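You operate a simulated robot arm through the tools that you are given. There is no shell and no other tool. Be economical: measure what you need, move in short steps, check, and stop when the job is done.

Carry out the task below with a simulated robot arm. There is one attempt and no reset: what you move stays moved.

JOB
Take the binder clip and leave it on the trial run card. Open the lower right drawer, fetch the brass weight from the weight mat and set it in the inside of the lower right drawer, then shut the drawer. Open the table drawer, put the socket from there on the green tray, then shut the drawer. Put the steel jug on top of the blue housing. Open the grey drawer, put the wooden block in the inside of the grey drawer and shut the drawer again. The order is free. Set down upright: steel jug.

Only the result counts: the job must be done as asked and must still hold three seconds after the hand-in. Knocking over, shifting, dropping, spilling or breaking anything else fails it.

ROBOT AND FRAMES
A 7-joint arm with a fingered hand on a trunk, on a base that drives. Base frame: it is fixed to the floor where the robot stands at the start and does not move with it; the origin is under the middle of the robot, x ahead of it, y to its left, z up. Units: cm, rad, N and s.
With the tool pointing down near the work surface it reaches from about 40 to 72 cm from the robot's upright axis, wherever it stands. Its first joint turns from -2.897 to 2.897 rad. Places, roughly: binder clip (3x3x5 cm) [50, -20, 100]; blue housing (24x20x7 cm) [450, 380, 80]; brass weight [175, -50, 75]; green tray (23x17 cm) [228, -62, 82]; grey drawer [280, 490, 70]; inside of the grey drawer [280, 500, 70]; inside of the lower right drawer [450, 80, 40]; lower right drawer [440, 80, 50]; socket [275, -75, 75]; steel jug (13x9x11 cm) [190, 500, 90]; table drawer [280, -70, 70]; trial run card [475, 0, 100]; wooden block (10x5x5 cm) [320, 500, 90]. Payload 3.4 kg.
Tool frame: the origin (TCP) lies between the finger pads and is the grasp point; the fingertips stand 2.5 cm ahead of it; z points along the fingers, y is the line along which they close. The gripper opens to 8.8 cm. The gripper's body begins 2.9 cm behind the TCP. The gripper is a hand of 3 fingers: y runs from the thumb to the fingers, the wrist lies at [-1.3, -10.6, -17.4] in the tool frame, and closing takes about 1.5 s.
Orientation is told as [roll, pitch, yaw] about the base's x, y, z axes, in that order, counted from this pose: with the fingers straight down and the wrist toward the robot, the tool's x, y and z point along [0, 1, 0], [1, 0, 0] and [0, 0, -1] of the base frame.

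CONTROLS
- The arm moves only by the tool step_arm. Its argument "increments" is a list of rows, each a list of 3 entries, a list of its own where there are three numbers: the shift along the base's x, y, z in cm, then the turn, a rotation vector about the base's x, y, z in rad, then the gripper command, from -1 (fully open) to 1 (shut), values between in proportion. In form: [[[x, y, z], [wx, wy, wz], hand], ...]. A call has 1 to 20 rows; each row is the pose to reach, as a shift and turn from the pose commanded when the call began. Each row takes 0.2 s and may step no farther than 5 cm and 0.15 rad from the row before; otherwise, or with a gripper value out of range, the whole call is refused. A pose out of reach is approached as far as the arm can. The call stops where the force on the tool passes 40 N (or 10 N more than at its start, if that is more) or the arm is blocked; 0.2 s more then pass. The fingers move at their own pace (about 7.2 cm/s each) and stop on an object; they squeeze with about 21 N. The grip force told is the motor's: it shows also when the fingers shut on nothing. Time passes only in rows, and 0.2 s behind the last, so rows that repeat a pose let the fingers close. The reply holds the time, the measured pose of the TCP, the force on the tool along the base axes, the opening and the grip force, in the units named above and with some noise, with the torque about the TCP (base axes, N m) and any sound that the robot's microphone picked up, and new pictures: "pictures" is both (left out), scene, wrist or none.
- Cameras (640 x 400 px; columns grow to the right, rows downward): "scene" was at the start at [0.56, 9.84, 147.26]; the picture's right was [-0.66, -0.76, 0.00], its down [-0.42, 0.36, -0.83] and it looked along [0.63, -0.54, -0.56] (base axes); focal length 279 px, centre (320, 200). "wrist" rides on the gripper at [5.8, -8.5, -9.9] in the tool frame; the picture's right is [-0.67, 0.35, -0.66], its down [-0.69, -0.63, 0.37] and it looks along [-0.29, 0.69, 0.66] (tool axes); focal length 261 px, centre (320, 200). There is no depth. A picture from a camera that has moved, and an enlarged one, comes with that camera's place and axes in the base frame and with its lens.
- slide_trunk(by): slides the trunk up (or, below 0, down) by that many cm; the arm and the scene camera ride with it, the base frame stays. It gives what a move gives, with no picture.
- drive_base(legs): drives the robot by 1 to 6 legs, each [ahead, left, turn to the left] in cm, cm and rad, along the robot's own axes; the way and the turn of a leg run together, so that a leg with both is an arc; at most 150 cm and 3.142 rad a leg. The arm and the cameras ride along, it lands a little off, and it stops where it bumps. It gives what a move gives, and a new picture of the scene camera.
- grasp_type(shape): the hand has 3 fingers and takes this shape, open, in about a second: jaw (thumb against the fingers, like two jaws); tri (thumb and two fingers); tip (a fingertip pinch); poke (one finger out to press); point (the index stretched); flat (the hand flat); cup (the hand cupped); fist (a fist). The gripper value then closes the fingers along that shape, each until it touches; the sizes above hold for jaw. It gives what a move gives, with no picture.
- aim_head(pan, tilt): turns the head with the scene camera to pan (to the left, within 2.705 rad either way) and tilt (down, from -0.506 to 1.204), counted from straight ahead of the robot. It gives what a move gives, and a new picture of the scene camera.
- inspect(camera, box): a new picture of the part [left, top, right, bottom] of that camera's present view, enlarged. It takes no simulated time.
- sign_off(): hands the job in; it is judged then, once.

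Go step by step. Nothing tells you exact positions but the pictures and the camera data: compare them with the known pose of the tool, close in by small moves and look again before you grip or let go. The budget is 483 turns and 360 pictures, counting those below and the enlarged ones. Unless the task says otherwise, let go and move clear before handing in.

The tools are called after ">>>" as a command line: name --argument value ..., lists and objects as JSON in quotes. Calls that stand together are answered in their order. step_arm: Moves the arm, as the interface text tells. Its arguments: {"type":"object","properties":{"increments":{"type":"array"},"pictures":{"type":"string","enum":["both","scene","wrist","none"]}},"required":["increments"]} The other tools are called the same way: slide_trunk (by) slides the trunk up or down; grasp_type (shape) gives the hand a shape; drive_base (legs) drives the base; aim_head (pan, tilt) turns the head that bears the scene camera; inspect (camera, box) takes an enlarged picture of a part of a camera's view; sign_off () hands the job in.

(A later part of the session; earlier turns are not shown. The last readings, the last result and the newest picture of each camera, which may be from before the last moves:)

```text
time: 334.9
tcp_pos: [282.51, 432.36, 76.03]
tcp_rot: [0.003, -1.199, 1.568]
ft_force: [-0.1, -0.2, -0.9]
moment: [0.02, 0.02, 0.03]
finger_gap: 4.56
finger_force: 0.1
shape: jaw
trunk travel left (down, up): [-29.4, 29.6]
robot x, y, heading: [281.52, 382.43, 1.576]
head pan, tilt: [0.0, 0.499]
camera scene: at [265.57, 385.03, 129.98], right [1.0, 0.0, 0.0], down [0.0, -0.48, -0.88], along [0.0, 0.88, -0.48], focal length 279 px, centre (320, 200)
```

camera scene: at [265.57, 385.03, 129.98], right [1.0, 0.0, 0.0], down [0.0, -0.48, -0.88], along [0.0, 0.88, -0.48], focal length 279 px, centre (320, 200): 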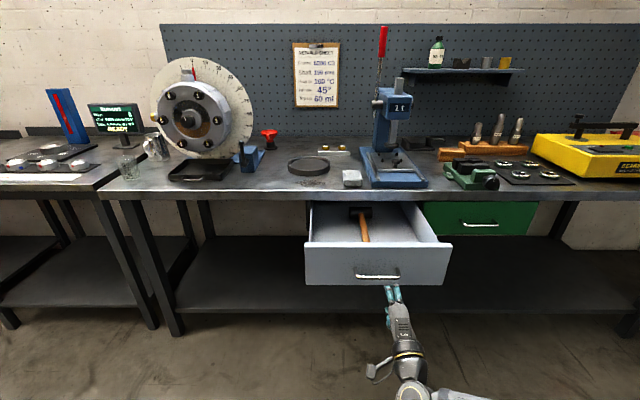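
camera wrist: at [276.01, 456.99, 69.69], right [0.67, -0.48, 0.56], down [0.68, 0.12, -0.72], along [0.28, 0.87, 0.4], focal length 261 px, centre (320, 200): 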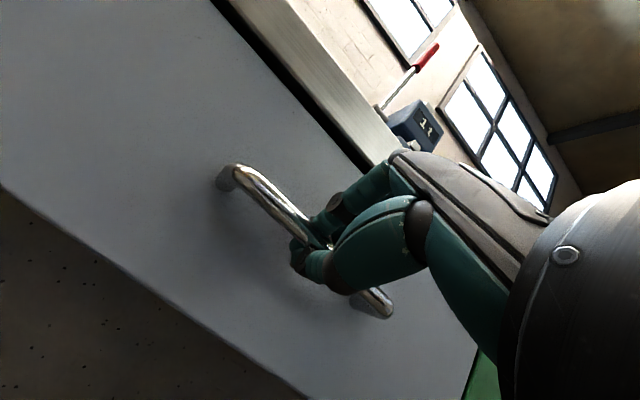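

The grey drawer is open (a hammer lies inside). Now to the wooden block at about [325,507]: I lift, point the tool down and move to the right.

>>> slide_trunk --by 22

>>> step_arm --increments '[[[0, -1, 1], [-0.15, 0, 0], -0.3], [[0, -2, 2], [-0.3, 0, 0], -0.3], [[0, -3, 4], [-0.45, 0, 0], -0.3], [[0, -4, 6], [-0.6, 0, 0], -0.3], [[0, -5, 8], [-0.75, 0, 0], -0.3], [[0, -6, 10], [-0.9, 0, 0], -0.3], [[0, -7, 12], [-1.05, 0, 0], -0.3], [[0, -8, 14], [-1.2, 0, 0], -0.3]]' --pictures "none"

>>> drive_base --legs '[[0, -62, 0], [50, 0, 0]]'

>>> aim_head --pan 0.1 --tilt 0.75

>>> inspect --camera "wrist" --box '[0, 0, 640, 400]'

```text
time: 337.2
tcp_pos: [282.54, 432.49, 98.1]
tcp_rot: [0.002, -1.199, 1.57]
ft_force: [1.4, 0.3, -0.1]
moment: [0.01, 0.01, 0.01]
finger_gap: 4.57
finger_force: 0.0
shape: jaw
trunk travel left (down, up): [-51.4, 7.6]
robot x, y, heading: [281.32, 382.0, 1.57]
head pan, tilt: [0.0, 0.499]
```

```text
time: 339.1
tcp_pos: [282.43, 424.35, 112.0]
tcp_rot: [0.001, 0.002, 1.569]
ft_force: [-0.7, 0.1, -0.1]
moment: [0.02, 0.01, 0.02]
finger_gap: 5.69
finger_force: 0.1
shape: jaw
out of reach, approached as far as the arm can: row 2, 3
trunk travel left (down, up): [-51.4, 7.6]
robot x, y, heading: [281.52, 382.06, 1.576]
head pan, tilt: [0.0, 0.499]
```

```text
time: 345.1
tcp_pos: [343.19, 474.59, 111.98]
tcp_rot: [-0.001, 0.002, 1.581]
ft_force: [0.2, -0.4, 0.5]
moment: [-0.01, -0.02, 0.02]
finger_gap: 5.71
finger_force: 0.0
shape: jaw
trunk travel left (down, up): [-51.4, 7.6]
robot x, y, heading: [342.61, 432.1, 1.588]
head pan, tilt: [0.0, 0.499]
camera scene: at [326.74, 435.19, 151.98], right [1.0, 0.01, 0.0], down [0.01, -0.48, -0.88], along [-0.01, 0.88, -0.48], focal length 279 px, centre (320, 200)
```

scene: 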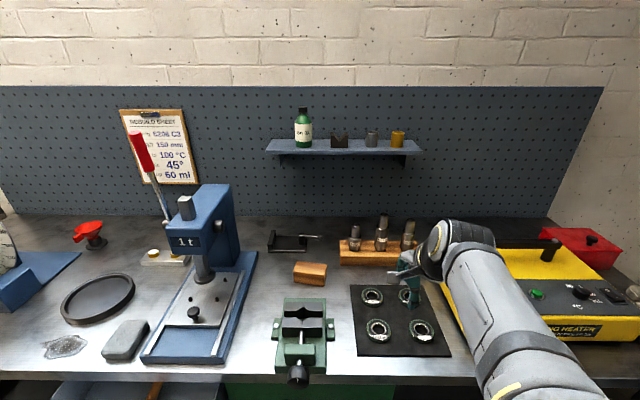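

```text
time: 345.8
tcp_pos: [343.15, 474.74, 112.09]
tcp_rot: [0.0, 0.001, 1.579]
ft_force: [-0.7, 1.2, 0.8]
moment: [0.05, -0.02, 0.05]
finger_gap: 5.71
finger_force: 0.0
shape: jaw
trunk travel left (down, up): [-51.4, 7.6]
robot x, y, heading: [342.83, 431.93, 1.582]
head pan, tilt: [0.099, 0.75]
camera scene: at [325.93, 434.29, 149.79], right [0.99, 0.11, 0.0], down [0.08, -0.68, -0.73], along [-0.08, 0.73, -0.68], focal length 279 px, centre (320, 200)
```

scene: 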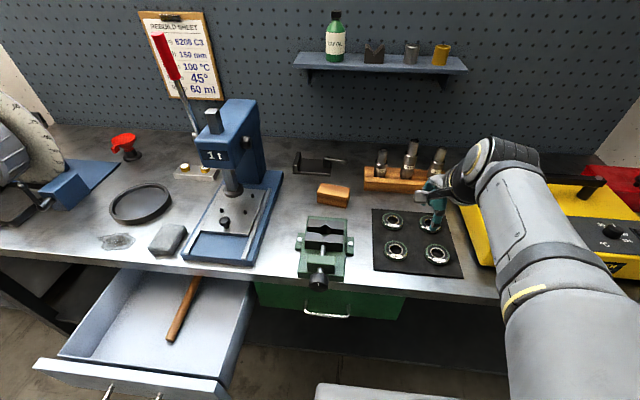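

```text
1.00 times, centred on (320, 200) of wrist (not enlarged: the box is as wide or as high as the picture)
camera zoom: at [337.4, 466.05, 122.06], right [0.67, 0.36, 0.65], down [0.69, -0.62, -0.36], along [0.28, 0.7, -0.66], focal length 261 px, centre (320, 200)
```

zoom: 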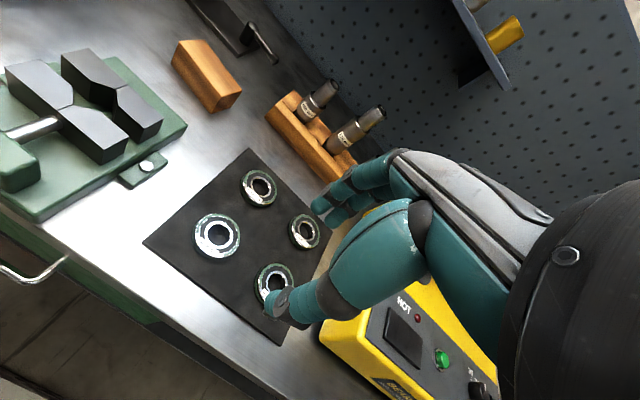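

>>> drive_base --legs '[[13, 0, -0.01]]'

>>> step_arm --increments '[[[-4, 2, -1], [0, 0, 0], -0.6], [[-8, 5, -2], [0, 0, 0], -0.8], [[-12, 8, -4], [0, 0, 0], -1], [[-16, 11, -6], [0, 0, 0], -1], [[-19, 14, -9], [0, 0, 0], -1], [[-20, 15, -11], [0, 0, 0], -1]]'

>>> inspect --camera "scene" --box '[240, 130, 440, 255]'

```text
time: 347.1
tcp_pos: [343.46, 488.19, 112.02]
tcp_rot: [0.0, 0.001, 1.572]
ft_force: [-0.2, 0.6, 0.4]
moment: [-0.01, 0.01, 0.02]
finger_gap: 5.72
finger_force: 0.0
shape: jaw
trunk travel left (down, up): [-51.4, 7.6]
robot x, y, heading: [342.78, 445.75, 1.577]
head pan, tilt: [0.099, 0.75]
camera scene: at [325.85, 447.93, 149.78], right [0.99, 0.1, 0.0], down [0.07, -0.68, -0.73], along [-0.07, 0.73, -0.68], focal length 279 px, centre (320, 200)
```

scene: 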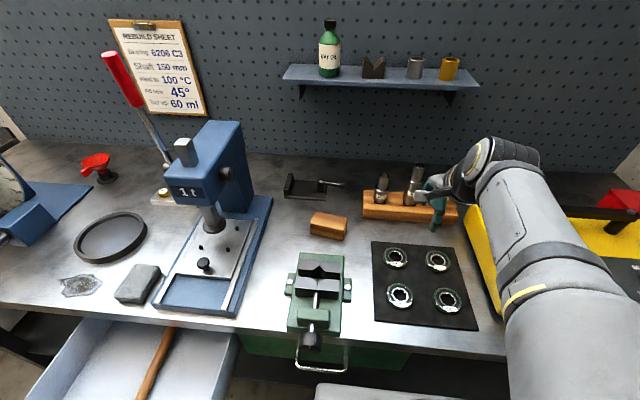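

```text
refused: row 2 steps farther than a row can; nothing moved
```

```text
3.20 times, centred on (340, 192) of scene
camera zoom: at [325.85, 447.93, 149.78], right [0.99, 0.1, 0.0], down [0.07, -0.68, -0.73], along [-0.07, 0.73, -0.68], focal length 893 px, centre (256, 224)
```

zoom: 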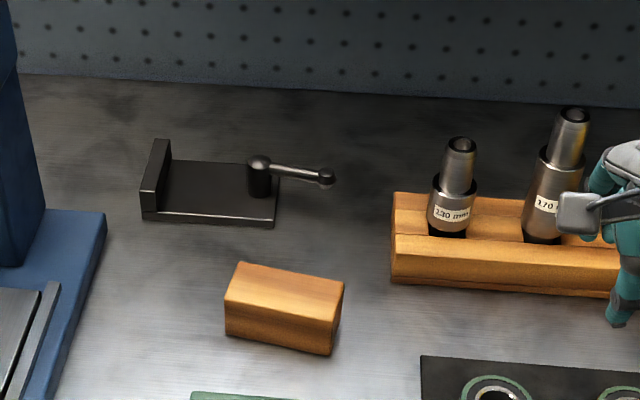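

The block's centre is at about [323,505.6], turned by −0.17 rad. I move above it with the hand turned to match.

>>> step_arm --increments '[[[-3.5, 2, -1], [0, 0, -0.1], -0.6], [[-7, 5, -2], [0, 0, -0.17], -0.8], [[-11, 8, -2.5], [0, 0, -0.17], -1], [[-15, 11, -3], [0, 0, -0.17], -1], [[-18.5, 14, -4], [0, 0, -0.17], -1], [[-20.4, 17.4, -7], [0, 0, -0.17], -1], [[-20.4, 17.4, -11], [0, 0, -0.17], -1]]'

>>> inspect --camera "scene" --box '[240, 130, 440, 255]'

```text
refused: row 3 steps farther than a row can; nothing moved
```

```text
3.20 times, centred on (340, 192) of scene
camera zoom: at [325.85, 447.93, 149.78], right [0.99, 0.1, 0.0], down [0.07, -0.68, -0.73], along [-0.07, 0.73, -0.68], focal length 893 px, centre (256, 224)
```

zoom: 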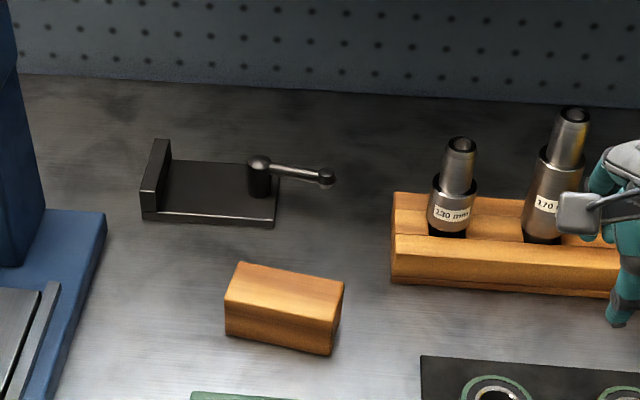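

>>> step_arm --increments '[[[-3.5, 2, -0.5], [0, 0, -0.1], -0.6], [[-7, 4, -1], [0, 0, -0.17], -0.8], [[-10.5, 6.5, -1.5], [0, 0, -0.17], -1], [[-14, 9, -2], [0, 0, -0.17], -1], [[-17.5, 12, -2.5], [0, 0, -0.17], -1], [[-19.5, 15, -4.5], [0, 0, -0.17], -1], [[-20.4, 17.4, -8], [0, 0, -0.17], -1], [[-20.4, 17.4, -11], [0, 0, -0.17], -1]]'

>>> inspect --camera "wrist" --box '[180, 120, 400, 280]'

```text
time: 348.9
tcp_pos: [322.99, 505.59, 101.3]
tcp_rot: [0.0, 0.001, 1.401]
ft_force: [-0.4, -0.7, 0.5]
moment: [0.0, 0.0, -0.02]
finger_gap: 8.75
finger_force: 0.1
shape: jaw
trunk travel left (down, up): [-51.4, 7.6]
robot x, y, heading: [342.88, 445.77, 1.578]
head pan, tilt: [0.099, 0.75]
camera scene: at [325.83, 447.86, 149.79], right [0.99, 0.1, 0.0], down [0.07, -0.68, -0.73], along [-0.07, 0.73, -0.68], focal length 279 px, centre (320, 200)
camera wrist: at [315.77, 498.08, 111.27], right [0.72, 0.23, 0.66], down [0.57, -0.74, -0.37], along [0.4, 0.64, -0.66], focal length 261 px, centre (320, 200)
```

scene: 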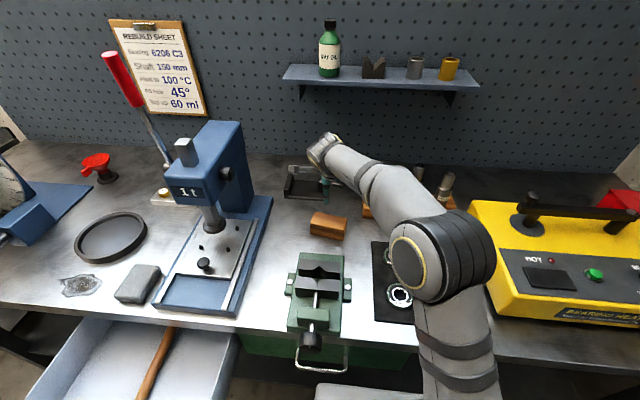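
wrist: 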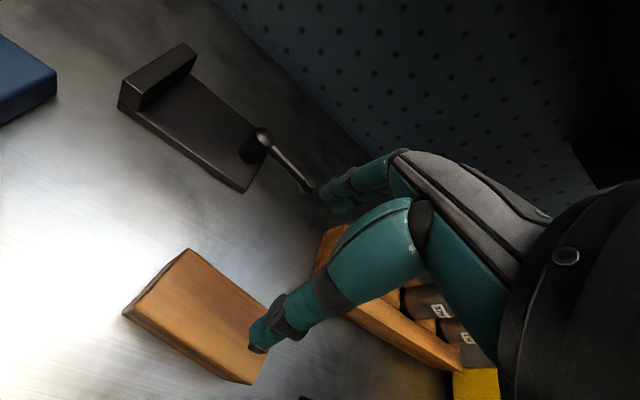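

```text
2.50 times, centred on (290, 200) of wrist
camera zoom: at [315.77, 498.08, 111.27], right [0.72, 0.23, 0.66], down [0.57, -0.74, -0.37], along [0.4, 0.64, -0.66], focal length 652 px, centre (395, 200)
```

zoom: 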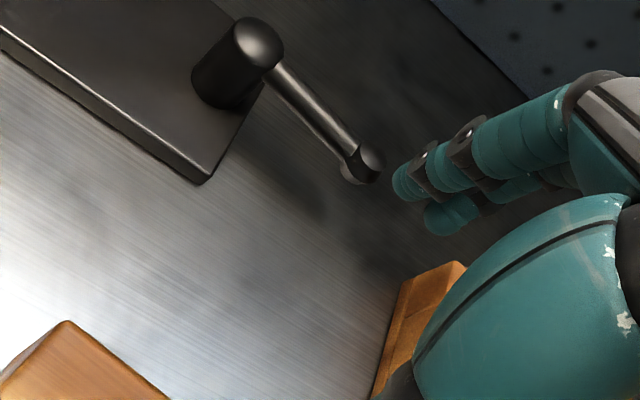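

>>> step_arm --increments '[[[0.3, -1.2, -2], [0, 0, 0.03], -1], [[0.5, -2.3, -5], [0, 0, 0.03], -1]]' --pictures "wrist"

>>> inspect --camera "scene" --box '[260, 130, 400, 230]'

```text
time: 349.5
tcp_pos: [323.49, 503.19, 96.25]
tcp_rot: [-0.001, 0.001, 1.43]
ft_force: [1.1, 0.0, 0.3]
moment: [0.0, 0.02, 0.01]
finger_gap: 8.79
finger_force: 0.1
shape: jaw
trunk travel left (down, up): [-51.4, 7.6]
robot x, y, heading: [342.67, 445.99, 1.57]
head pan, tilt: [0.099, 0.75]
camera wrist: at [316.61, 495.59, 106.17], right [0.71, 0.25, 0.65], down [0.59, -0.72, -0.36], along [0.38, 0.65, -0.66], focal length 261 px, centre (320, 200)
```

wrist: 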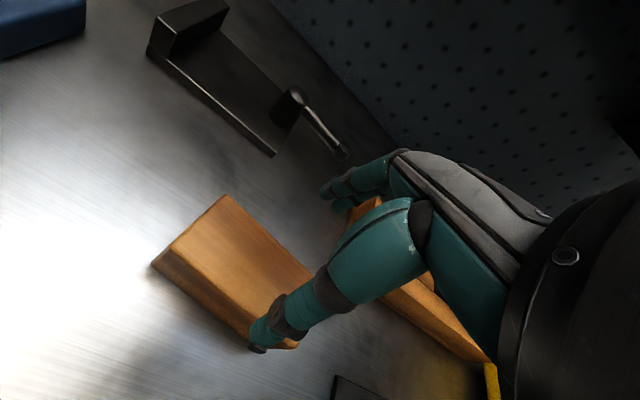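

```text
4.00 times, centred on (330, 180) of scene
camera zoom: at [325.84, 447.85, 149.79], right [0.99, 0.1, 0.0], down [0.07, -0.68, -0.73], along [-0.07, 0.73, -0.68], focal length 1116 px, centre (280, 280)
```

zoom: 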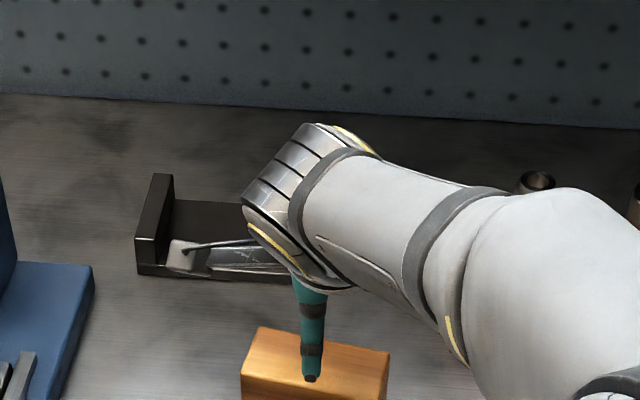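

The block's top is at z≈90.8, centre [323.1,502.5]. I correct and descend around it.

>>> step_arm --increments '[[[-0.3, -0.7, 0], [0, 0, -0.02], -1], [[-0.3, -0.7, -2], [0, 0, -0.02], -1], [[-0.3, -0.7, -4], [0, 0, -0.02], -1], [[-0.3, -0.7, -6], [0, 0, -0.02], -1]]' --pictures "wrist"

```text
time: 350.5
tcp_pos: [323.21, 502.52, 90.08]
tcp_rot: [0.0, 0.002, 1.41]
ft_force: [0.7, -0.5, -0.3]
moment: [-0.03, -0.05, 0.0]
finger_gap: 8.8
finger_force: 0.1
shape: jaw
trunk travel left (down, up): [-51.4, 7.6]
robot x, y, heading: [342.34, 445.93, 1.575]
head pan, tilt: [0.099, 0.75]
camera wrist: at [315.94, 494.97, 100.01], right [0.72, 0.24, 0.65], down [0.58, -0.73, -0.37], along [0.39, 0.64, -0.66], focal length 261 px, centre (320, 200)
```

wrist: 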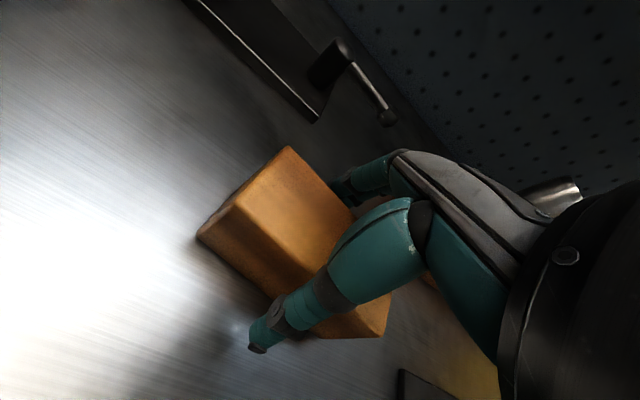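

>>> step_arm --increments '[[[0, 0, 0], [0, 0, 0], -0.4], [[0, 0, 0], [0, 0, 0], 0.2], [[0, 0, 0], [0, 0, 0], 1], [[0, 0, 0], [0, 0, 0], 1], [[0, 0, 0], [0, 0, 0], 1]]' --pictures "none"

>>> step_arm --increments '[[[0, 0, 1.5], [0, 0, 0], 1], [[0, 0, 4], [0, 0, 0], 1], [[0, 0, 8], [0, 0, 0], 1], [[0, 0, 12], [0, 0, 0], 1]]' --pictures "wrist"

```text
time: 351.7
tcp_pos: [323.12, 502.48, 90.06]
tcp_rot: [-0.001, 0.001, 1.409]
ft_force: [0.1, -0.3, 0.0]
moment: [-0.06, 0.01, -0.02]
finger_gap: 4.41
finger_force: 20.7
shape: jaw
trunk travel left (down, up): [-51.4, 7.6]
robot x, y, heading: [342.82, 445.82, 1.574]
head pan, tilt: [0.099, 0.75]
```

```text
time: 352.7
tcp_pos: [323.34, 502.29, 102.07]
tcp_rot: [0.001, 0.002, 1.413]
ft_force: [-1.1, -0.3, -1.3]
moment: [0.0, 0.0, 0.02]
finger_gap: 4.41
finger_force: 21.2
shape: jaw
trunk travel left (down, up): [-51.4, 7.6]
robot x, y, heading: [342.99, 445.76, 1.574]
head pan, tilt: [0.099, 0.75]
camera wrist: at [316.05, 494.69, 112.06], right [0.72, 0.24, 0.66], down [0.58, -0.73, -0.36], along [0.39, 0.64, -0.66], focal length 261 px, centre (320, 200)
```

wrist: 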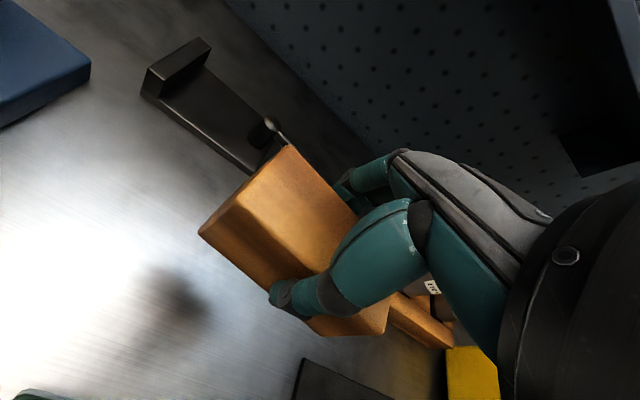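

>>> step_arm --increments '[[[1, -1, 4], [0, 0, 0.05], 1], [[3, -4, 7], [0, 0, 0.1], 1], [[5, -8, 8], [0, 0, 0.16], 1], [[8, -11.5, 8], [0, 0, 0.16], 1], [[11, -15, 8], [0, 0, 0.16], 1]]' --pictures "none"

>>> drive_base --legs '[[-50, 0, 0], [0, 46, 0]]'

>>> aim_head --pan 0 --tilt 0.8

```text
time: 353.9
tcp_pos: [334.31, 487.04, 110.21]
tcp_rot: [-0.001, 0.0, 1.571]
ft_force: [-0.4, -0.2, 0.1]
moment: [0.05, -0.02, 0.01]
finger_gap: 4.41
finger_force: 21.0
shape: jaw
trunk travel left (down, up): [-51.4, 7.6]
robot x, y, heading: [342.74, 445.63, 1.572]
head pan, tilt: [0.099, 0.75]
```

```text
time: 359.2
tcp_pos: [288.69, 437.66, 110.09]
tcp_rot: [-0.001, 0.002, 1.567]
ft_force: [-0.6, -0.4, -1.1]
moment: [0.01, -0.01, 0.0]
finger_gap: 4.41
finger_force: 20.7
shape: jaw
trunk travel left (down, up): [-51.4, 7.6]
robot x, y, heading: [297.14, 396.19, 1.568]
head pan, tilt: [0.099, 0.75]
camera scene: at [280.03, 398.45, 149.78], right [1.0, 0.1, 0.0], down [0.07, -0.68, -0.73], along [-0.07, 0.73, -0.68], focal length 279 px, centre (320, 200)
```

scene: 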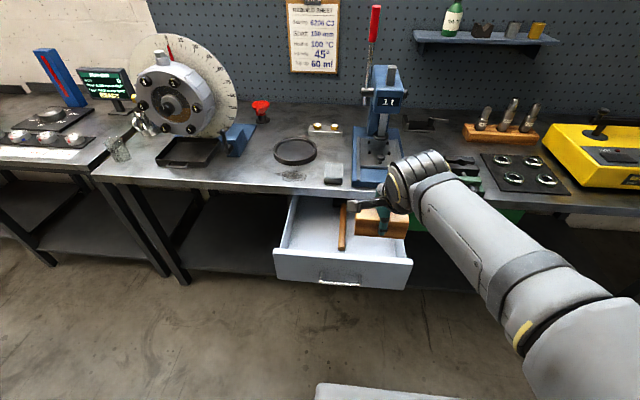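

```text
time: 359.9
tcp_pos: [288.68, 437.79, 110.2]
tcp_rot: [0.0, 0.002, 1.566]
ft_force: [1.4, 0.0, -2.3]
moment: [-0.01, 0.02, 0.01]
finger_gap: 4.42
finger_force: 21.1
shape: jaw
trunk travel left (down, up): [-51.4, 7.6]
robot x, y, heading: [296.66, 396.3, 1.564]
head pan, tilt: [0.0, 0.799]
camera scene: at [280.88, 398.27, 149.39], right [1.0, 0.0, 0.0], down [0.0, -0.72, -0.7], along [0.0, 0.7, -0.72], focal length 279 px, centre (320, 200)
```

scene: 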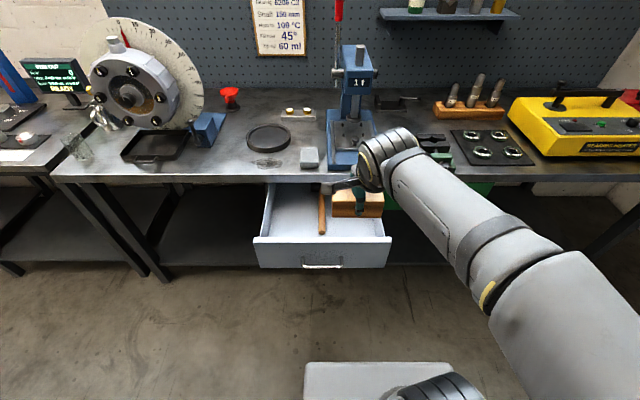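

>>> step_arm --increments '[[[0.8, 4.5, -1], [0, 0, 0], 1], [[1.6, 9, -2], [0, 0, 0], 1], [[2.4, 13.5, -3], [0, 0, 0], 1], [[3.2, 18, -4], [0, 0, 0], 1], [[3.8, 22.2, -5], [0, 0, 0], 1]]' --pictures "none"

>>> slide_trunk --by -20

>>> aim_head --pan 0 --tilt 0.7

>>> inspect --camera "wrist" --box '[0, 0, 640, 400]'

```text
time: 361.1
tcp_pos: [292.66, 460.02, 105.3]
tcp_rot: [-0.001, 0.001, 1.566]
ft_force: [0.6, -0.7, -1.2]
moment: [-0.03, 0.0, 0.02]
finger_gap: 4.39
finger_force: 21.1
shape: jaw
trunk travel left (down, up): [-51.4, 7.6]
robot x, y, heading: [296.69, 396.15, 1.569]
head pan, tilt: [0.0, 0.799]
```

```text
time: 363.2
tcp_pos: [292.62, 459.91, 85.33]
tcp_rot: [0.0, 0.001, 1.565]
ft_force: [-0.6, -0.5, -1.6]
moment: [0.02, 0.0, 0.01]
finger_gap: 4.38
finger_force: 21.1
shape: jaw
trunk travel left (down, up): [-31.4, 27.6]
robot x, y, heading: [297.07, 396.49, 1.571]
head pan, tilt: [0.0, 0.799]
```

```text
time: 363.9
tcp_pos: [292.7, 459.84, 85.26]
tcp_rot: [0.002, 0.002, 1.565]
ft_force: [-0.2, -0.4, -2.3]
moment: [0.01, 0.0, 0.01]
finger_gap: 4.38
finger_force: 20.9
shape: jaw
trunk travel left (down, up): [-31.4, 27.6]
robot x, y, heading: [296.9, 396.28, 1.567]
head pan, tilt: [0.0, 0.7]
camera scene: at [280.89, 398.7, 130.21], right [1.0, 0.0, 0.0], down [0.0, -0.64, -0.76], along [0.0, 0.76, -0.64], focal length 279 px, centre (320, 200)
```

scene: 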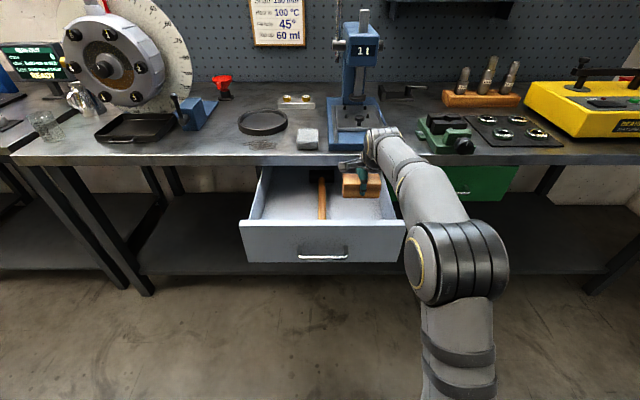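

```text
1.00 times, centred on (320, 200) of wrist (not enlarged: the box is as wide or as high as the picture)
camera zoom: at [286.66, 451.32, 95.24], right [0.67, 0.35, 0.65], down [0.68, -0.63, -0.36], along [0.29, 0.69, -0.66], focal length 261 px, centre (320, 200)
```

zoom: 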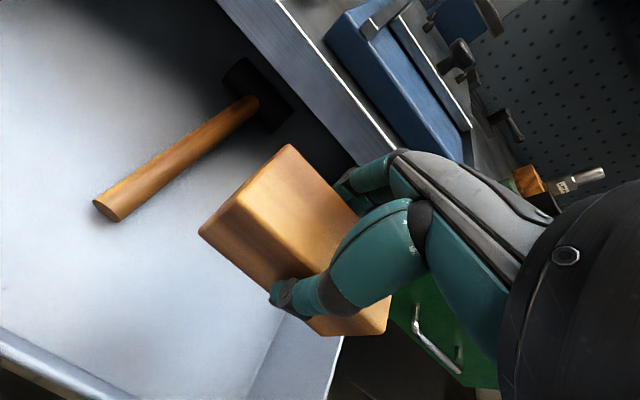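

>>> step_arm --increments '[[[0.4, 0, -3], [0, 0, 0], 1], [[0.4, 0, -6], [0, 0, 0], 1], [[0.4, 0, -9], [0, 0, 0], 1], [[0.4, 0, -10], [0, 0, 0], 1], [[0.4, 0, -11], [0, 0, 0], 1], [[0.4, 0, -11.6], [0, 0, 0], 1], [[0.4, 0, -12.2], [0, 0, 0], 1], [[0.4, 0, -12.8], [0, 0, 0], 1]]' --pictures "wrist"

```text
time: 365.7
tcp_pos: [292.91, 459.73, 72.52]
tcp_rot: [-0.001, -0.003, 1.565]
ft_force: [0.0, -1.1, 7.1]
moment: [0.03, -0.01, 0.02]
finger_gap: 4.41
finger_force: 21.2
shape: jaw
trunk travel left (down, up): [-31.4, 27.6]
robot x, y, heading: [296.73, 396.39, 1.567]
head pan, tilt: [0.0, 0.7]
camera wrist: at [287.01, 451.23, 82.57], right [0.67, 0.34, 0.66], down [0.68, -0.63, -0.37], along [0.29, 0.69, -0.66], focal length 261 px, centre (320, 200)
```

wrist: 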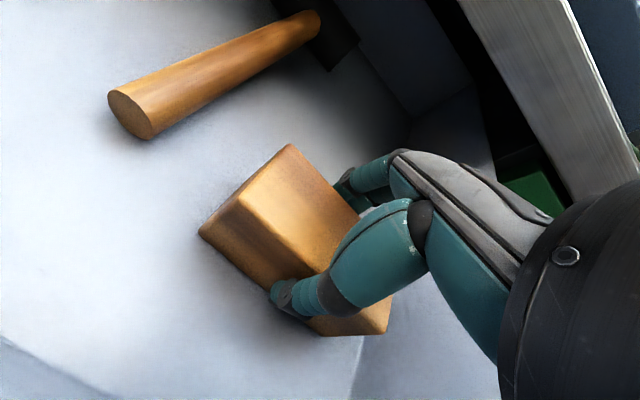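

The block touches the drawer floor; I release and rise.

>>> step_arm --increments '[[[0, 0, -0.1], [0, 0, 0], 0.2], [[0, 0, 0], [0, 0, 0], -0.3], [[0, 0, 0], [0, 0, 0], -0.4], [[0, 0, 1], [0, 0, 0], -0.4], [[0, 0, 5], [0, 0, 0], -0.4], [[0, 0, 9], [0, 0, 0], -0.4], [[0, 0, 13], [0, 0, 0], -0.4], [[0, -4, 16], [0, 0, 0], -0.4], [[0, -8, 18], [0, 0, 0], -0.4], [[0, -12, 20], [0, 0, 0], -0.4]]'

```text
time: 367.9
tcp_pos: [292.9, 447.59, 92.37]
tcp_rot: [0.0, 0.003, 1.567]
ft_force: [0.5, 0.2, -0.1]
moment: [-0.02, 0.01, -0.02]
finger_gap: 6.12
finger_force: 0.1
shape: jaw
trunk travel left (down, up): [-31.4, 27.6]
robot x, y, heading: [296.6, 396.08, 1.568]
head pan, tilt: [0.0, 0.7]
camera scene: at [280.89, 398.7, 130.21], right [1.0, 0.0, 0.0], down [0.0, -0.64, -0.76], along [0.0, 0.76, -0.64], focal length 279 px, centre (320, 200)
camera wrist: at [287.04, 439.13, 102.32], right [0.67, 0.35, 0.65], down [0.68, -0.63, -0.36], along [0.29, 0.69, -0.66], focal length 261 px, centre (320, 200)
```

scene: 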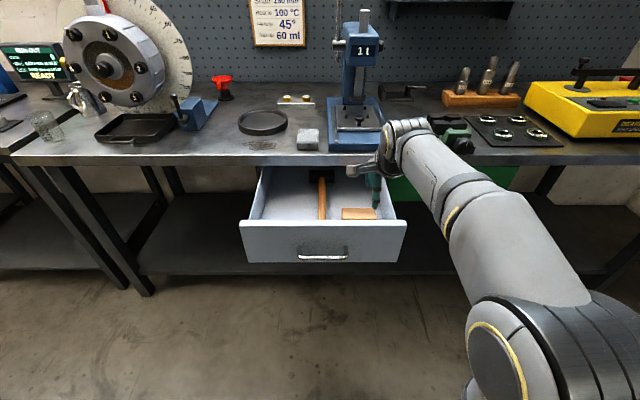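
wrist: 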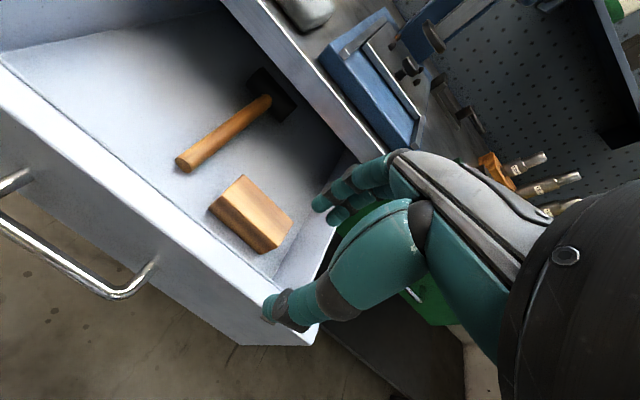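

>>> drive_base --legs '[[-28, 0, 0], [0, 13, 0]]'

>>> step_arm --increments '[[[0, 0, 0], [0.15, 0, 0], -0.05], [[0, 1, -2], [0.3, 0, 0], -0.05], [[0, 2, -4], [0.45, 0, 0], -0.05], [[0, 4, -6], [0.6, 0, 0], -0.05], [[0, 6, -9], [0.75, 0, 0], -0.05], [[0, 8, -12], [0.9, 0, 0], -0.05], [[0, 9.5, -15], [1.05, 0, 0], -0.05], [[0, 11, -18.3], [1.2, 0, 0], -0.05]]' --pictures "none"

>>> inspect --camera "wrist" --box '[0, 0, 640, 400]'

```text
time: 370.8
tcp_pos: [279.7, 419.68, 92.29]
tcp_rot: [0.0, 0.003, 1.563]
ft_force: [0.0, -0.1, -0.2]
moment: [0.0, -0.01, 0.01]
finger_gap: 6.13
finger_force: 0.1
shape: jaw
trunk travel left (down, up): [-31.4, 27.6]
robot x, y, heading: [283.49, 368.23, 1.571]
head pan, tilt: [0.0, 0.7]
camera scene: at [267.66, 370.68, 130.21], right [1.0, 0.0, 0.0], down [0.0, -0.64, -0.76], along [0.0, 0.76, -0.64], focal length 279 px, centre (320, 200)
```

scene: 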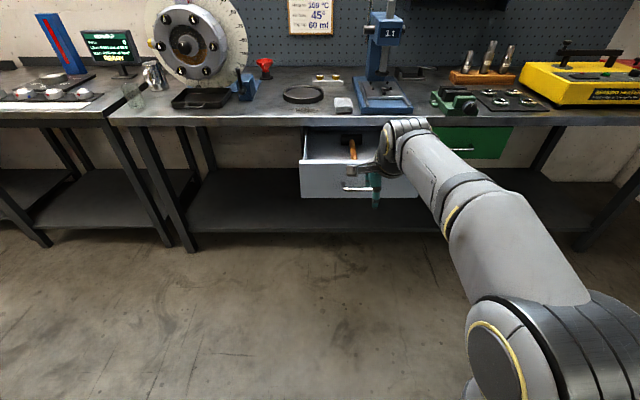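

```text
time: 372.6
tcp_pos: [279.89, 430.75, 74.01]
tcp_rot: [0.017, -1.2, 1.553]
ft_force: [-0.1, -1.0, 1.0]
moment: [-0.01, 0.0, 0.01]
finger_gap: 4.62
finger_force: 0.1
shape: jaw
out of reach, approached as far as the arm can: row 3, 4
trunk travel left (down, up): [-31.4, 27.6]
robot x, y, heading: [283.89, 368.09, 1.568]
head pan, tilt: [0.0, 0.7]
```

```text
1.00 times, centred on (320, 200) of wrist (not enlarged: the box is as wide or as high as the picture)
camera zoom: at [273.87, 418.34, 69.82], right [0.67, -0.49, 0.56], down [0.68, 0.11, -0.72], along [0.29, 0.87, 0.41], focal length 261 px, centre (320, 200)
```

zoom: 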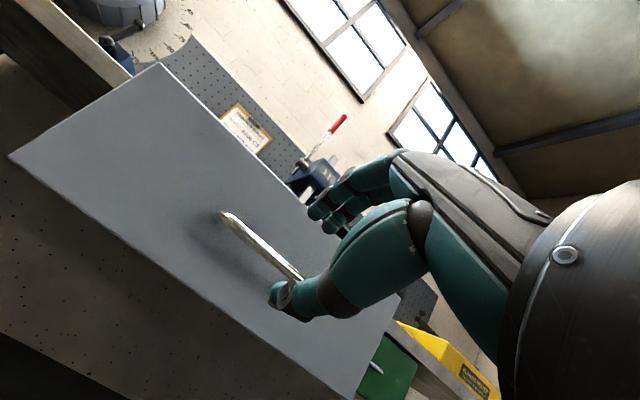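

>>> step_arm --increments '[[[1, 1, 0.1], [0, 0, 0], -0.05], [[2, 2, 0.1], [0, 0, 0.02], -0.05]]' --pictures "none"

>>> drive_base --legs '[[11, 0, 0]]'

>>> inspect --camera "wrist" --box '[0, 0, 640, 400]'

```text
time: 373.2
tcp_pos: [281.8, 432.76, 74.21]
tcp_rot: [0.015, -1.2, 1.573]
ft_force: [0.1, 0.6, 0.3]
moment: [-0.03, 0.02, 0.0]
finger_gap: 4.62
finger_force: 0.0
shape: jaw
trunk travel left (down, up): [-31.4, 27.6]
robot x, y, heading: [283.49, 368.76, 1.563]
head pan, tilt: [0.0, 0.7]
```

```text
time: 374.4
tcp_pos: [281.96, 443.67, 74.4]
tcp_rot: [0.013, -1.199, 1.574]
ft_force: [0.0, -0.1, -0.4]
moment: [0.0, -0.01, -0.03]
finger_gap: 4.58
finger_force: 0.0
shape: jaw
trunk travel left (down, up): [-31.4, 27.6]
robot x, y, heading: [283.52, 379.36, 1.569]
head pan, tilt: [0.0, 0.7]
camera scene: at [267.69, 381.69, 130.21], right [1.0, -0.01, 0.0], down [0.0, -0.64, -0.77], along [0.0, 0.77, -0.64], focal length 279 px, centre (320, 200)
```

scene: 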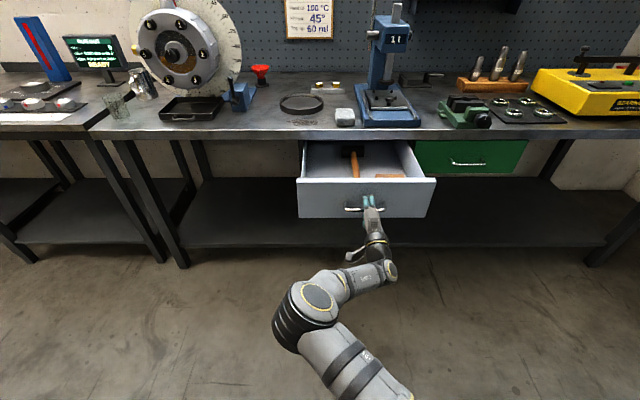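

```text
1.00 times, centred on (320, 200) of wrist (not enlarged: the box is as wide or as high as the picture)
camera zoom: at [276.25, 431.17, 69.99], right [0.68, -0.47, 0.56], down [0.68, 0.12, -0.72], along [0.27, 0.87, 0.4], focal length 261 px, centre (320, 200)
```

zoom: 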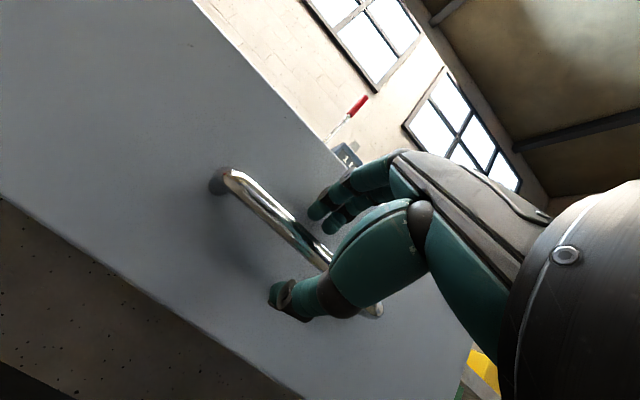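

>>> drive_base --legs '[[20, 0, 0]]'

>>> step_arm --increments '[[[0, 1, 0], [0, 0, 0], -0.05], [[0, 2, 0], [0, 0, 0], -0.05], [[0, 3, 0], [0, 0, 0], -0.05], [[0, 4, 0], [0, 0, 0], -0.05], [[0, 5, 0], [0, 0, 0], -0.05], [[0, 6, 0], [0, 0, 0], -0.05], [[0, 7, 0], [0, 0, 0], -0.05], [[0, 8, 0], [0, 0, 0], -0.05], [[0, 9, 0], [0, 0, 0], -0.05]]' --pictures "scene"

```text
time: 376.0
tcp_pos: [282.05, 464.03, 74.12]
tcp_rot: [0.014, -1.198, 1.571]
ft_force: [0.9, 0.4, 0.1]
moment: [-0.02, 0.02, 0.02]
finger_gap: 4.61
finger_force: 0.2
shape: jaw
trunk travel left (down, up): [-31.4, 27.6]
robot x, y, heading: [283.26, 399.95, 1.568]
head pan, tilt: [0.0, 0.7]
camera scene: at [267.8, 402.06, 130.21], right [1.0, -0.01, 0.0], down [0.0, -0.64, -0.77], along [0.0, 0.77, -0.64], focal length 279 px, centre (320, 200)
```

scene: 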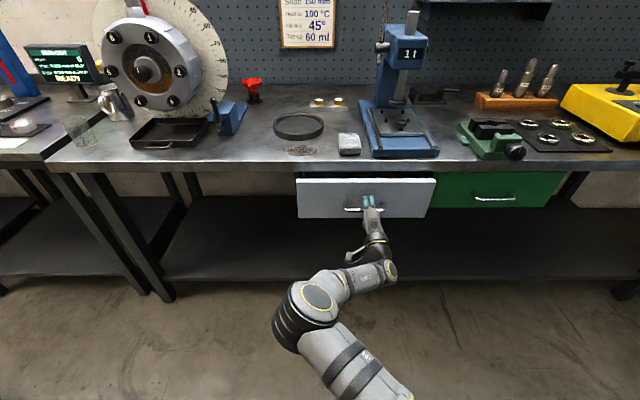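

```text
time: 377.5
tcp_pos: [282.18, 470.2, 74.83]
tcp_rot: [0.019, -1.213, 1.569]
ft_force: [-1.0, -35.7, 9.1]
moment: [0.72, 0.03, 0.07]
finger_gap: 4.23
finger_force: 0.1
shape: jaw
trunk travel left (down, up): [-31.4, 27.6]
robot x, y, heading: [283.6, 399.51, 1.563]
head pan, tilt: [0.0, 0.7]
stopped in row 7: the force on the tool passed its limit at 50 N (the readings are from after the stop); the commanded pose is now the measured one
camera scene: at [267.79, 401.43, 130.23], right [1.0, -0.01, 0.0], down [0.0, -0.64, -0.77], along [0.0, 0.77, -0.64], focal length 279 px, centre (320, 200)
```

scene: 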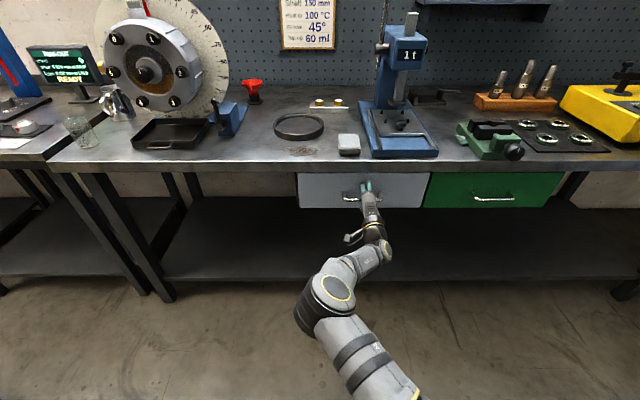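

The grey drawer is shut with the block inside. Now the jug: I retreat, point the tool down, and move in front of it.

>>> step_arm --increments '[[[0, -3, 0], [0, 0, 0], -0.05], [[0, -7, 0], [0, 0, 0], -0.05], [[0, -11, 0], [0, 0, 0], -0.05]]' --pictures "none"

>>> drive_base --legs '[[-30, 0, 0]]'

>>> slide_trunk --by 27

>>> step_arm --increments '[[[0, -1, 1], [-0.15, 0, 0], -1], [[0, -2, 2], [-0.3, 0, 0], -1], [[0, -3, 4], [-0.45, 0, 0], -1], [[0, -4, 6], [-0.6, 0, 0], -1], [[0, -5, 8], [-0.75, 0, 0], -1], [[0, -6, 10], [-0.9, 0, 0], -1], [[0, -7, 12], [-1.05, 0, 0], -1], [[0, -8, 14], [-1.2, 0, 0], -1]]' --pictures "none"

>>> drive_base --legs '[[0, 85, 0], [40, 0, 0]]'

>>> aim_head --pan 0 --tilt 0.75

```text
time: 378.3
tcp_pos: [282.18, 459.39, 74.49]
tcp_rot: [0.018, -1.203, 1.572]
ft_force: [0.3, -0.2, 0.1]
moment: [-0.02, 0.03, 0.01]
finger_gap: 4.6
finger_force: 0.1
shape: jaw
trunk travel left (down, up): [-31.4, 27.6]
robot x, y, heading: [283.64, 399.56, 1.569]
head pan, tilt: [0.0, 0.7]
```

```text
time: 380.4
tcp_pos: [282.15, 430.04, 74.6]
tcp_rot: [0.016, -1.205, 1.57]
ft_force: [0.1, -0.7, 1.0]
moment: [-0.02, 0.01, 0.0]
finger_gap: 4.61
finger_force: 0.0
shape: jaw
trunk travel left (down, up): [-31.4, 27.6]
robot x, y, heading: [283.62, 370.26, 1.566]
head pan, tilt: [0.0, 0.7]
camera scene: at [267.63, 372.61, 130.21], right [1.0, -0.01, 0.0], down [0.0, -0.64, -0.76], along [0.0, 0.76, -0.64], focal length 279 px, centre (320, 200)
```

scene: 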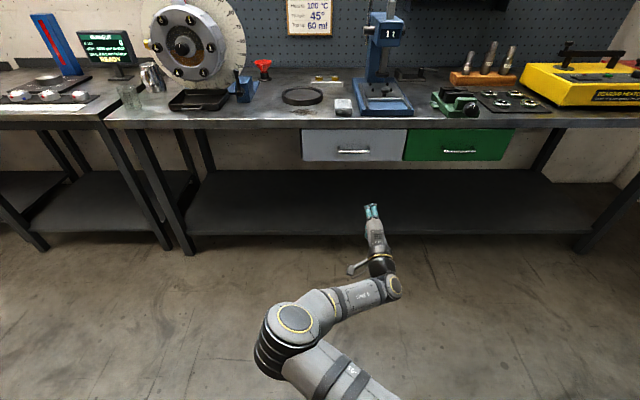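

```text
time: 383.1
tcp_pos: [282.05, 430.1, 101.42]
tcp_rot: [0.019, -1.207, 1.571]
ft_force: [1.2, 0.2, 1.3]
moment: [0.02, -0.03, -0.04]
finger_gap: 4.6
finger_force: 0.1
shape: jaw
trunk travel left (down, up): [-58.4, 0.6]
robot x, y, heading: [283.77, 370.17, 1.563]
head pan, tilt: [0.0, 0.7]
```

```text
time: 384.9
tcp_pos: [281.87, 422.02, 115.55]
tcp_rot: [0.016, -0.006, 1.569]
ft_force: [0.0, -0.1, 0.1]
moment: [0.04, -0.03, -0.01]
finger_gap: 8.8
finger_force: 0.0
shape: jaw
out of reach, approached as far as the arm can: row 6, 7
trunk travel left (down, up): [-58.4, 0.6]
robot x, y, heading: [283.28, 370.37, 1.565]
head pan, tilt: [0.0, 0.7]
```

```text
time: 391.4
tcp_pos: [200.97, 462.79, 115.46]
tcp_rot: [0.018, -0.006, 1.565]
ft_force: [-0.5, 0.1, 0.5]
moment: [0.0, 0.0, -0.03]
finger_gap: 8.8
finger_force: 0.1
shape: jaw
trunk travel left (down, up): [-58.4, 0.6]
robot x, y, heading: [202.03, 410.9, 1.554]
head pan, tilt: [0.0, 0.7]
camera scene: at [186.31, 413.56, 157.21], right [1.0, -0.01, 0.0], down [-0.01, -0.64, -0.76], along [0.01, 0.76, -0.64], focal length 279 px, centre (320, 200)
```

scene: 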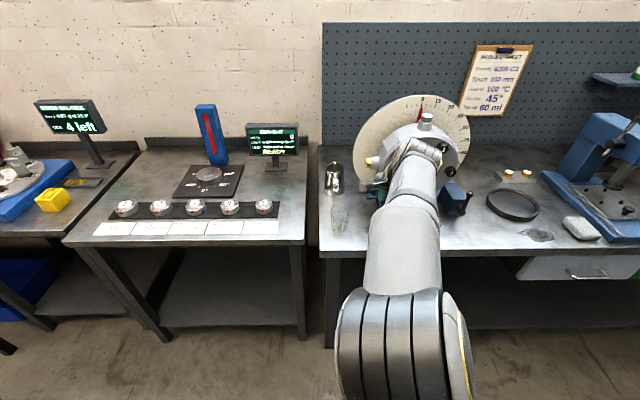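

```text
time: 392.0
tcp_pos: [201.06, 462.71, 115.46]
tcp_rot: [0.016, -0.005, 1.565]
ft_force: [-0.2, -0.4, 0.6]
moment: [-0.03, -0.04, 0.02]
finger_gap: 8.81
finger_force: 0.0
shape: jaw
trunk travel left (down, up): [-58.4, 0.6]
robot x, y, heading: [202.33, 410.8, 1.559]
head pan, tilt: [0.0, 0.75]
camera scene: at [186.3, 413.29, 156.79], right [1.0, -0.01, 0.0], down [-0.01, -0.68, -0.73], along [0.01, 0.73, -0.68], focal length 279 px, centre (320, 200)
```

scene: 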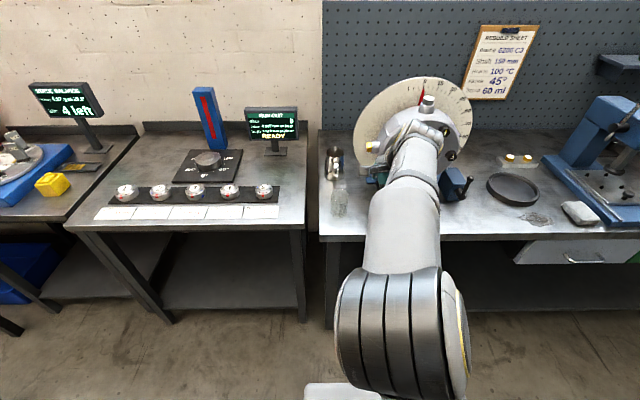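

>>> inspect --camera "scene" --box '[300, 120, 400, 230]'

>>> inspect --camera "wrist" --box '[0, 0, 640, 400]'

```text
3.64 times, centred on (350, 175) of scene
camera zoom: at [186.3, 413.29, 156.79], right [1.0, -0.01, 0.0], down [-0.01, -0.68, -0.73], along [0.01, 0.73, -0.68], focal length 1014 px, centre (211, 291)
```

zoom: 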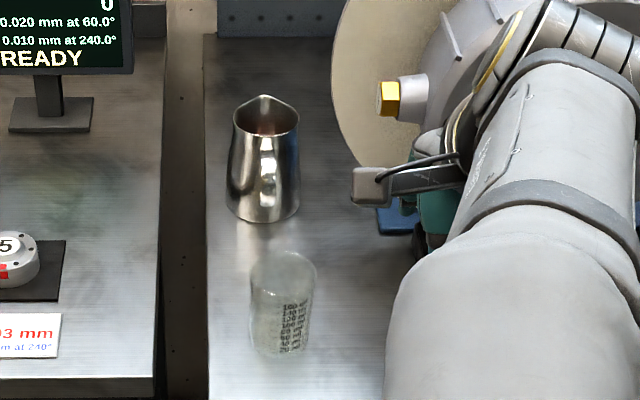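

```text
1.00 times, centred on (320, 200) of wrist (not enlarged: the box is as wide or as high as the picture)
camera zoom: at [195.22, 454.13, 125.49], right [0.68, 0.34, 0.65], down [0.67, -0.63, -0.38], along [0.28, 0.7, -0.66], focal length 261 px, centre (320, 200)
```

zoom: 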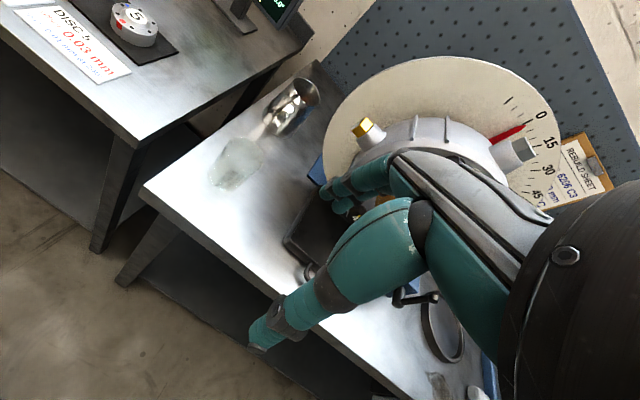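

The jug's rim centre is about [193.4,503.7], z≈97, handle toward me, spout to the wall. I turn the hand so it closes left–right and come nearer.

>>> step_arm --increments '[[[-0.5, 0, 0.5], [0, 0, -0.14], -1], [[-1, 0, 1], [0, 0, -0.28], -1], [[-1.5, 0, 1.5], [0, 0, -0.42], -1], [[-2, 0, 2], [0, 0, -0.56], -1], [[-2.5, 0, 2], [0, 0, -0.7], -1], [[-3, 0, 2], [0, 0, -0.84], -1], [[-3.5, 0, 2], [0, 0, -0.98], -1], [[-4, 0, 2], [0, 0, -1.12], -1], [[-4, 0, 2], [0, 0, -1.165], -1]]' --pictures "none"

>>> drive_base --legs '[[0, 5, 0.012], [31, 0, 0]]'

>>> inspect --camera "wrist" --box '[0, 0, 640, 400]'

```text
time: 394.0
tcp_pos: [213.35, 449.18, 122.11]
tcp_rot: [0.016, -0.001, 0.432]
ft_force: [-0.4, 0.5, -0.3]
moment: [0.0, -0.01, 0.01]
finger_gap: 8.8
finger_force: 0.1
shape: jaw
out of reach, approached as far as the arm can: row 5, 6, 7, 8, 9
trunk travel left (down, up): [-58.4, 0.6]
robot x, y, heading: [202.3, 411.13, 1.552]
head pan, tilt: [0.0, 0.75]
```

```text
time: 396.6
tcp_pos: [207.99, 480.26, 122.23]
tcp_rot: [0.015, 0.001, 0.443]
ft_force: [1.1, -0.3, 0.4]
moment: [-0.01, 0.0, 0.0]
finger_gap: 8.8
finger_force: 0.0
shape: jaw
trunk travel left (down, up): [-58.4, 0.6]
robot x, y, heading: [197.15, 441.9, 1.563]
head pan, tilt: [0.0, 0.75]
camera scene: at [181.43, 444.19, 156.78], right [1.0, 0.0, 0.0], down [0.0, -0.68, -0.73], along [0.0, 0.73, -0.68], focal length 279 px, centre (320, 200)
```

scene: 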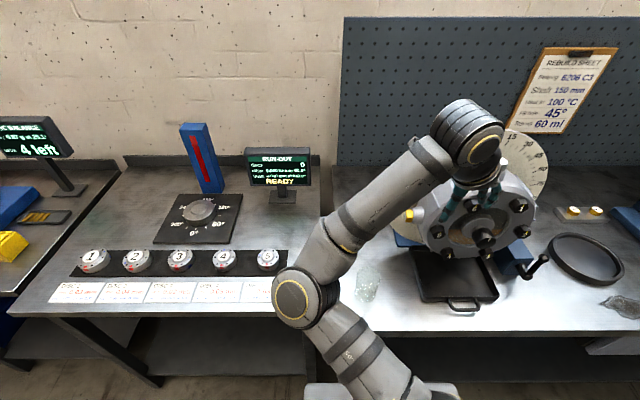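

```text
1.00 times, centred on (320, 200) of wrist (not enlarged: the box is as wide or as high as the picture)
camera zoom: at [197.92, 481.66, 132.22], right [0.61, -0.46, 0.65], down [-0.28, -0.88, -0.37], along [0.74, 0.05, -0.67], focal length 261 px, centre (320, 200)
```

zoom: 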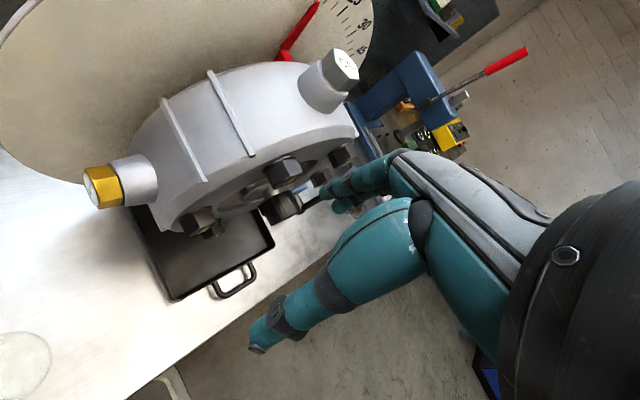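

>>> step_arm --increments '[[[-3, -2, 0], [0, 0, 0], -1], [[-6, -3, 0], [0, 0, 0], -1], [[-10, -3, 0], [0, 0, 0], -1], [[-14, -2, 0], [0, 0, 0], -1]]' --pictures "scene"

```text
time: 397.6
tcp_pos: [199.7, 474.93, 127.45]
tcp_rot: [0.013, 0.004, 0.446]
ft_force: [-0.7, 0.1, 0.3]
moment: [0.01, 0.02, 0.03]
finger_gap: 8.79
finger_force: 0.1
shape: jaw
out of reach, approached as far as the arm can: row 1, 2, 3, 4
trunk travel left (down, up): [-58.4, 0.6]
robot x, y, heading: [197.34, 441.84, 1.566]
head pan, tilt: [0.0, 0.75]
camera scene: at [181.41, 444.13, 156.78], right [1.0, 0.0, 0.0], down [0.0, -0.68, -0.73], along [0.0, 0.73, -0.68], focal length 279 px, centre (320, 200)
```

scene: 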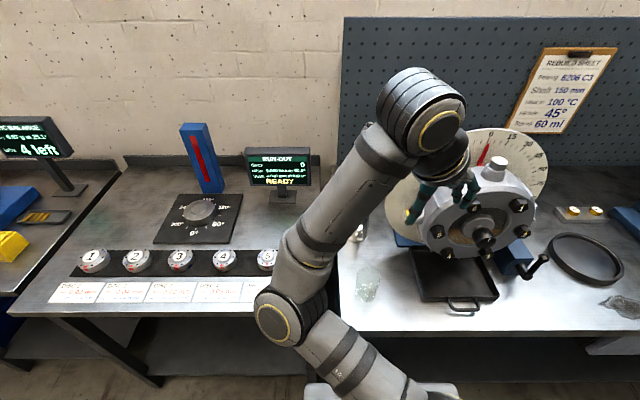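

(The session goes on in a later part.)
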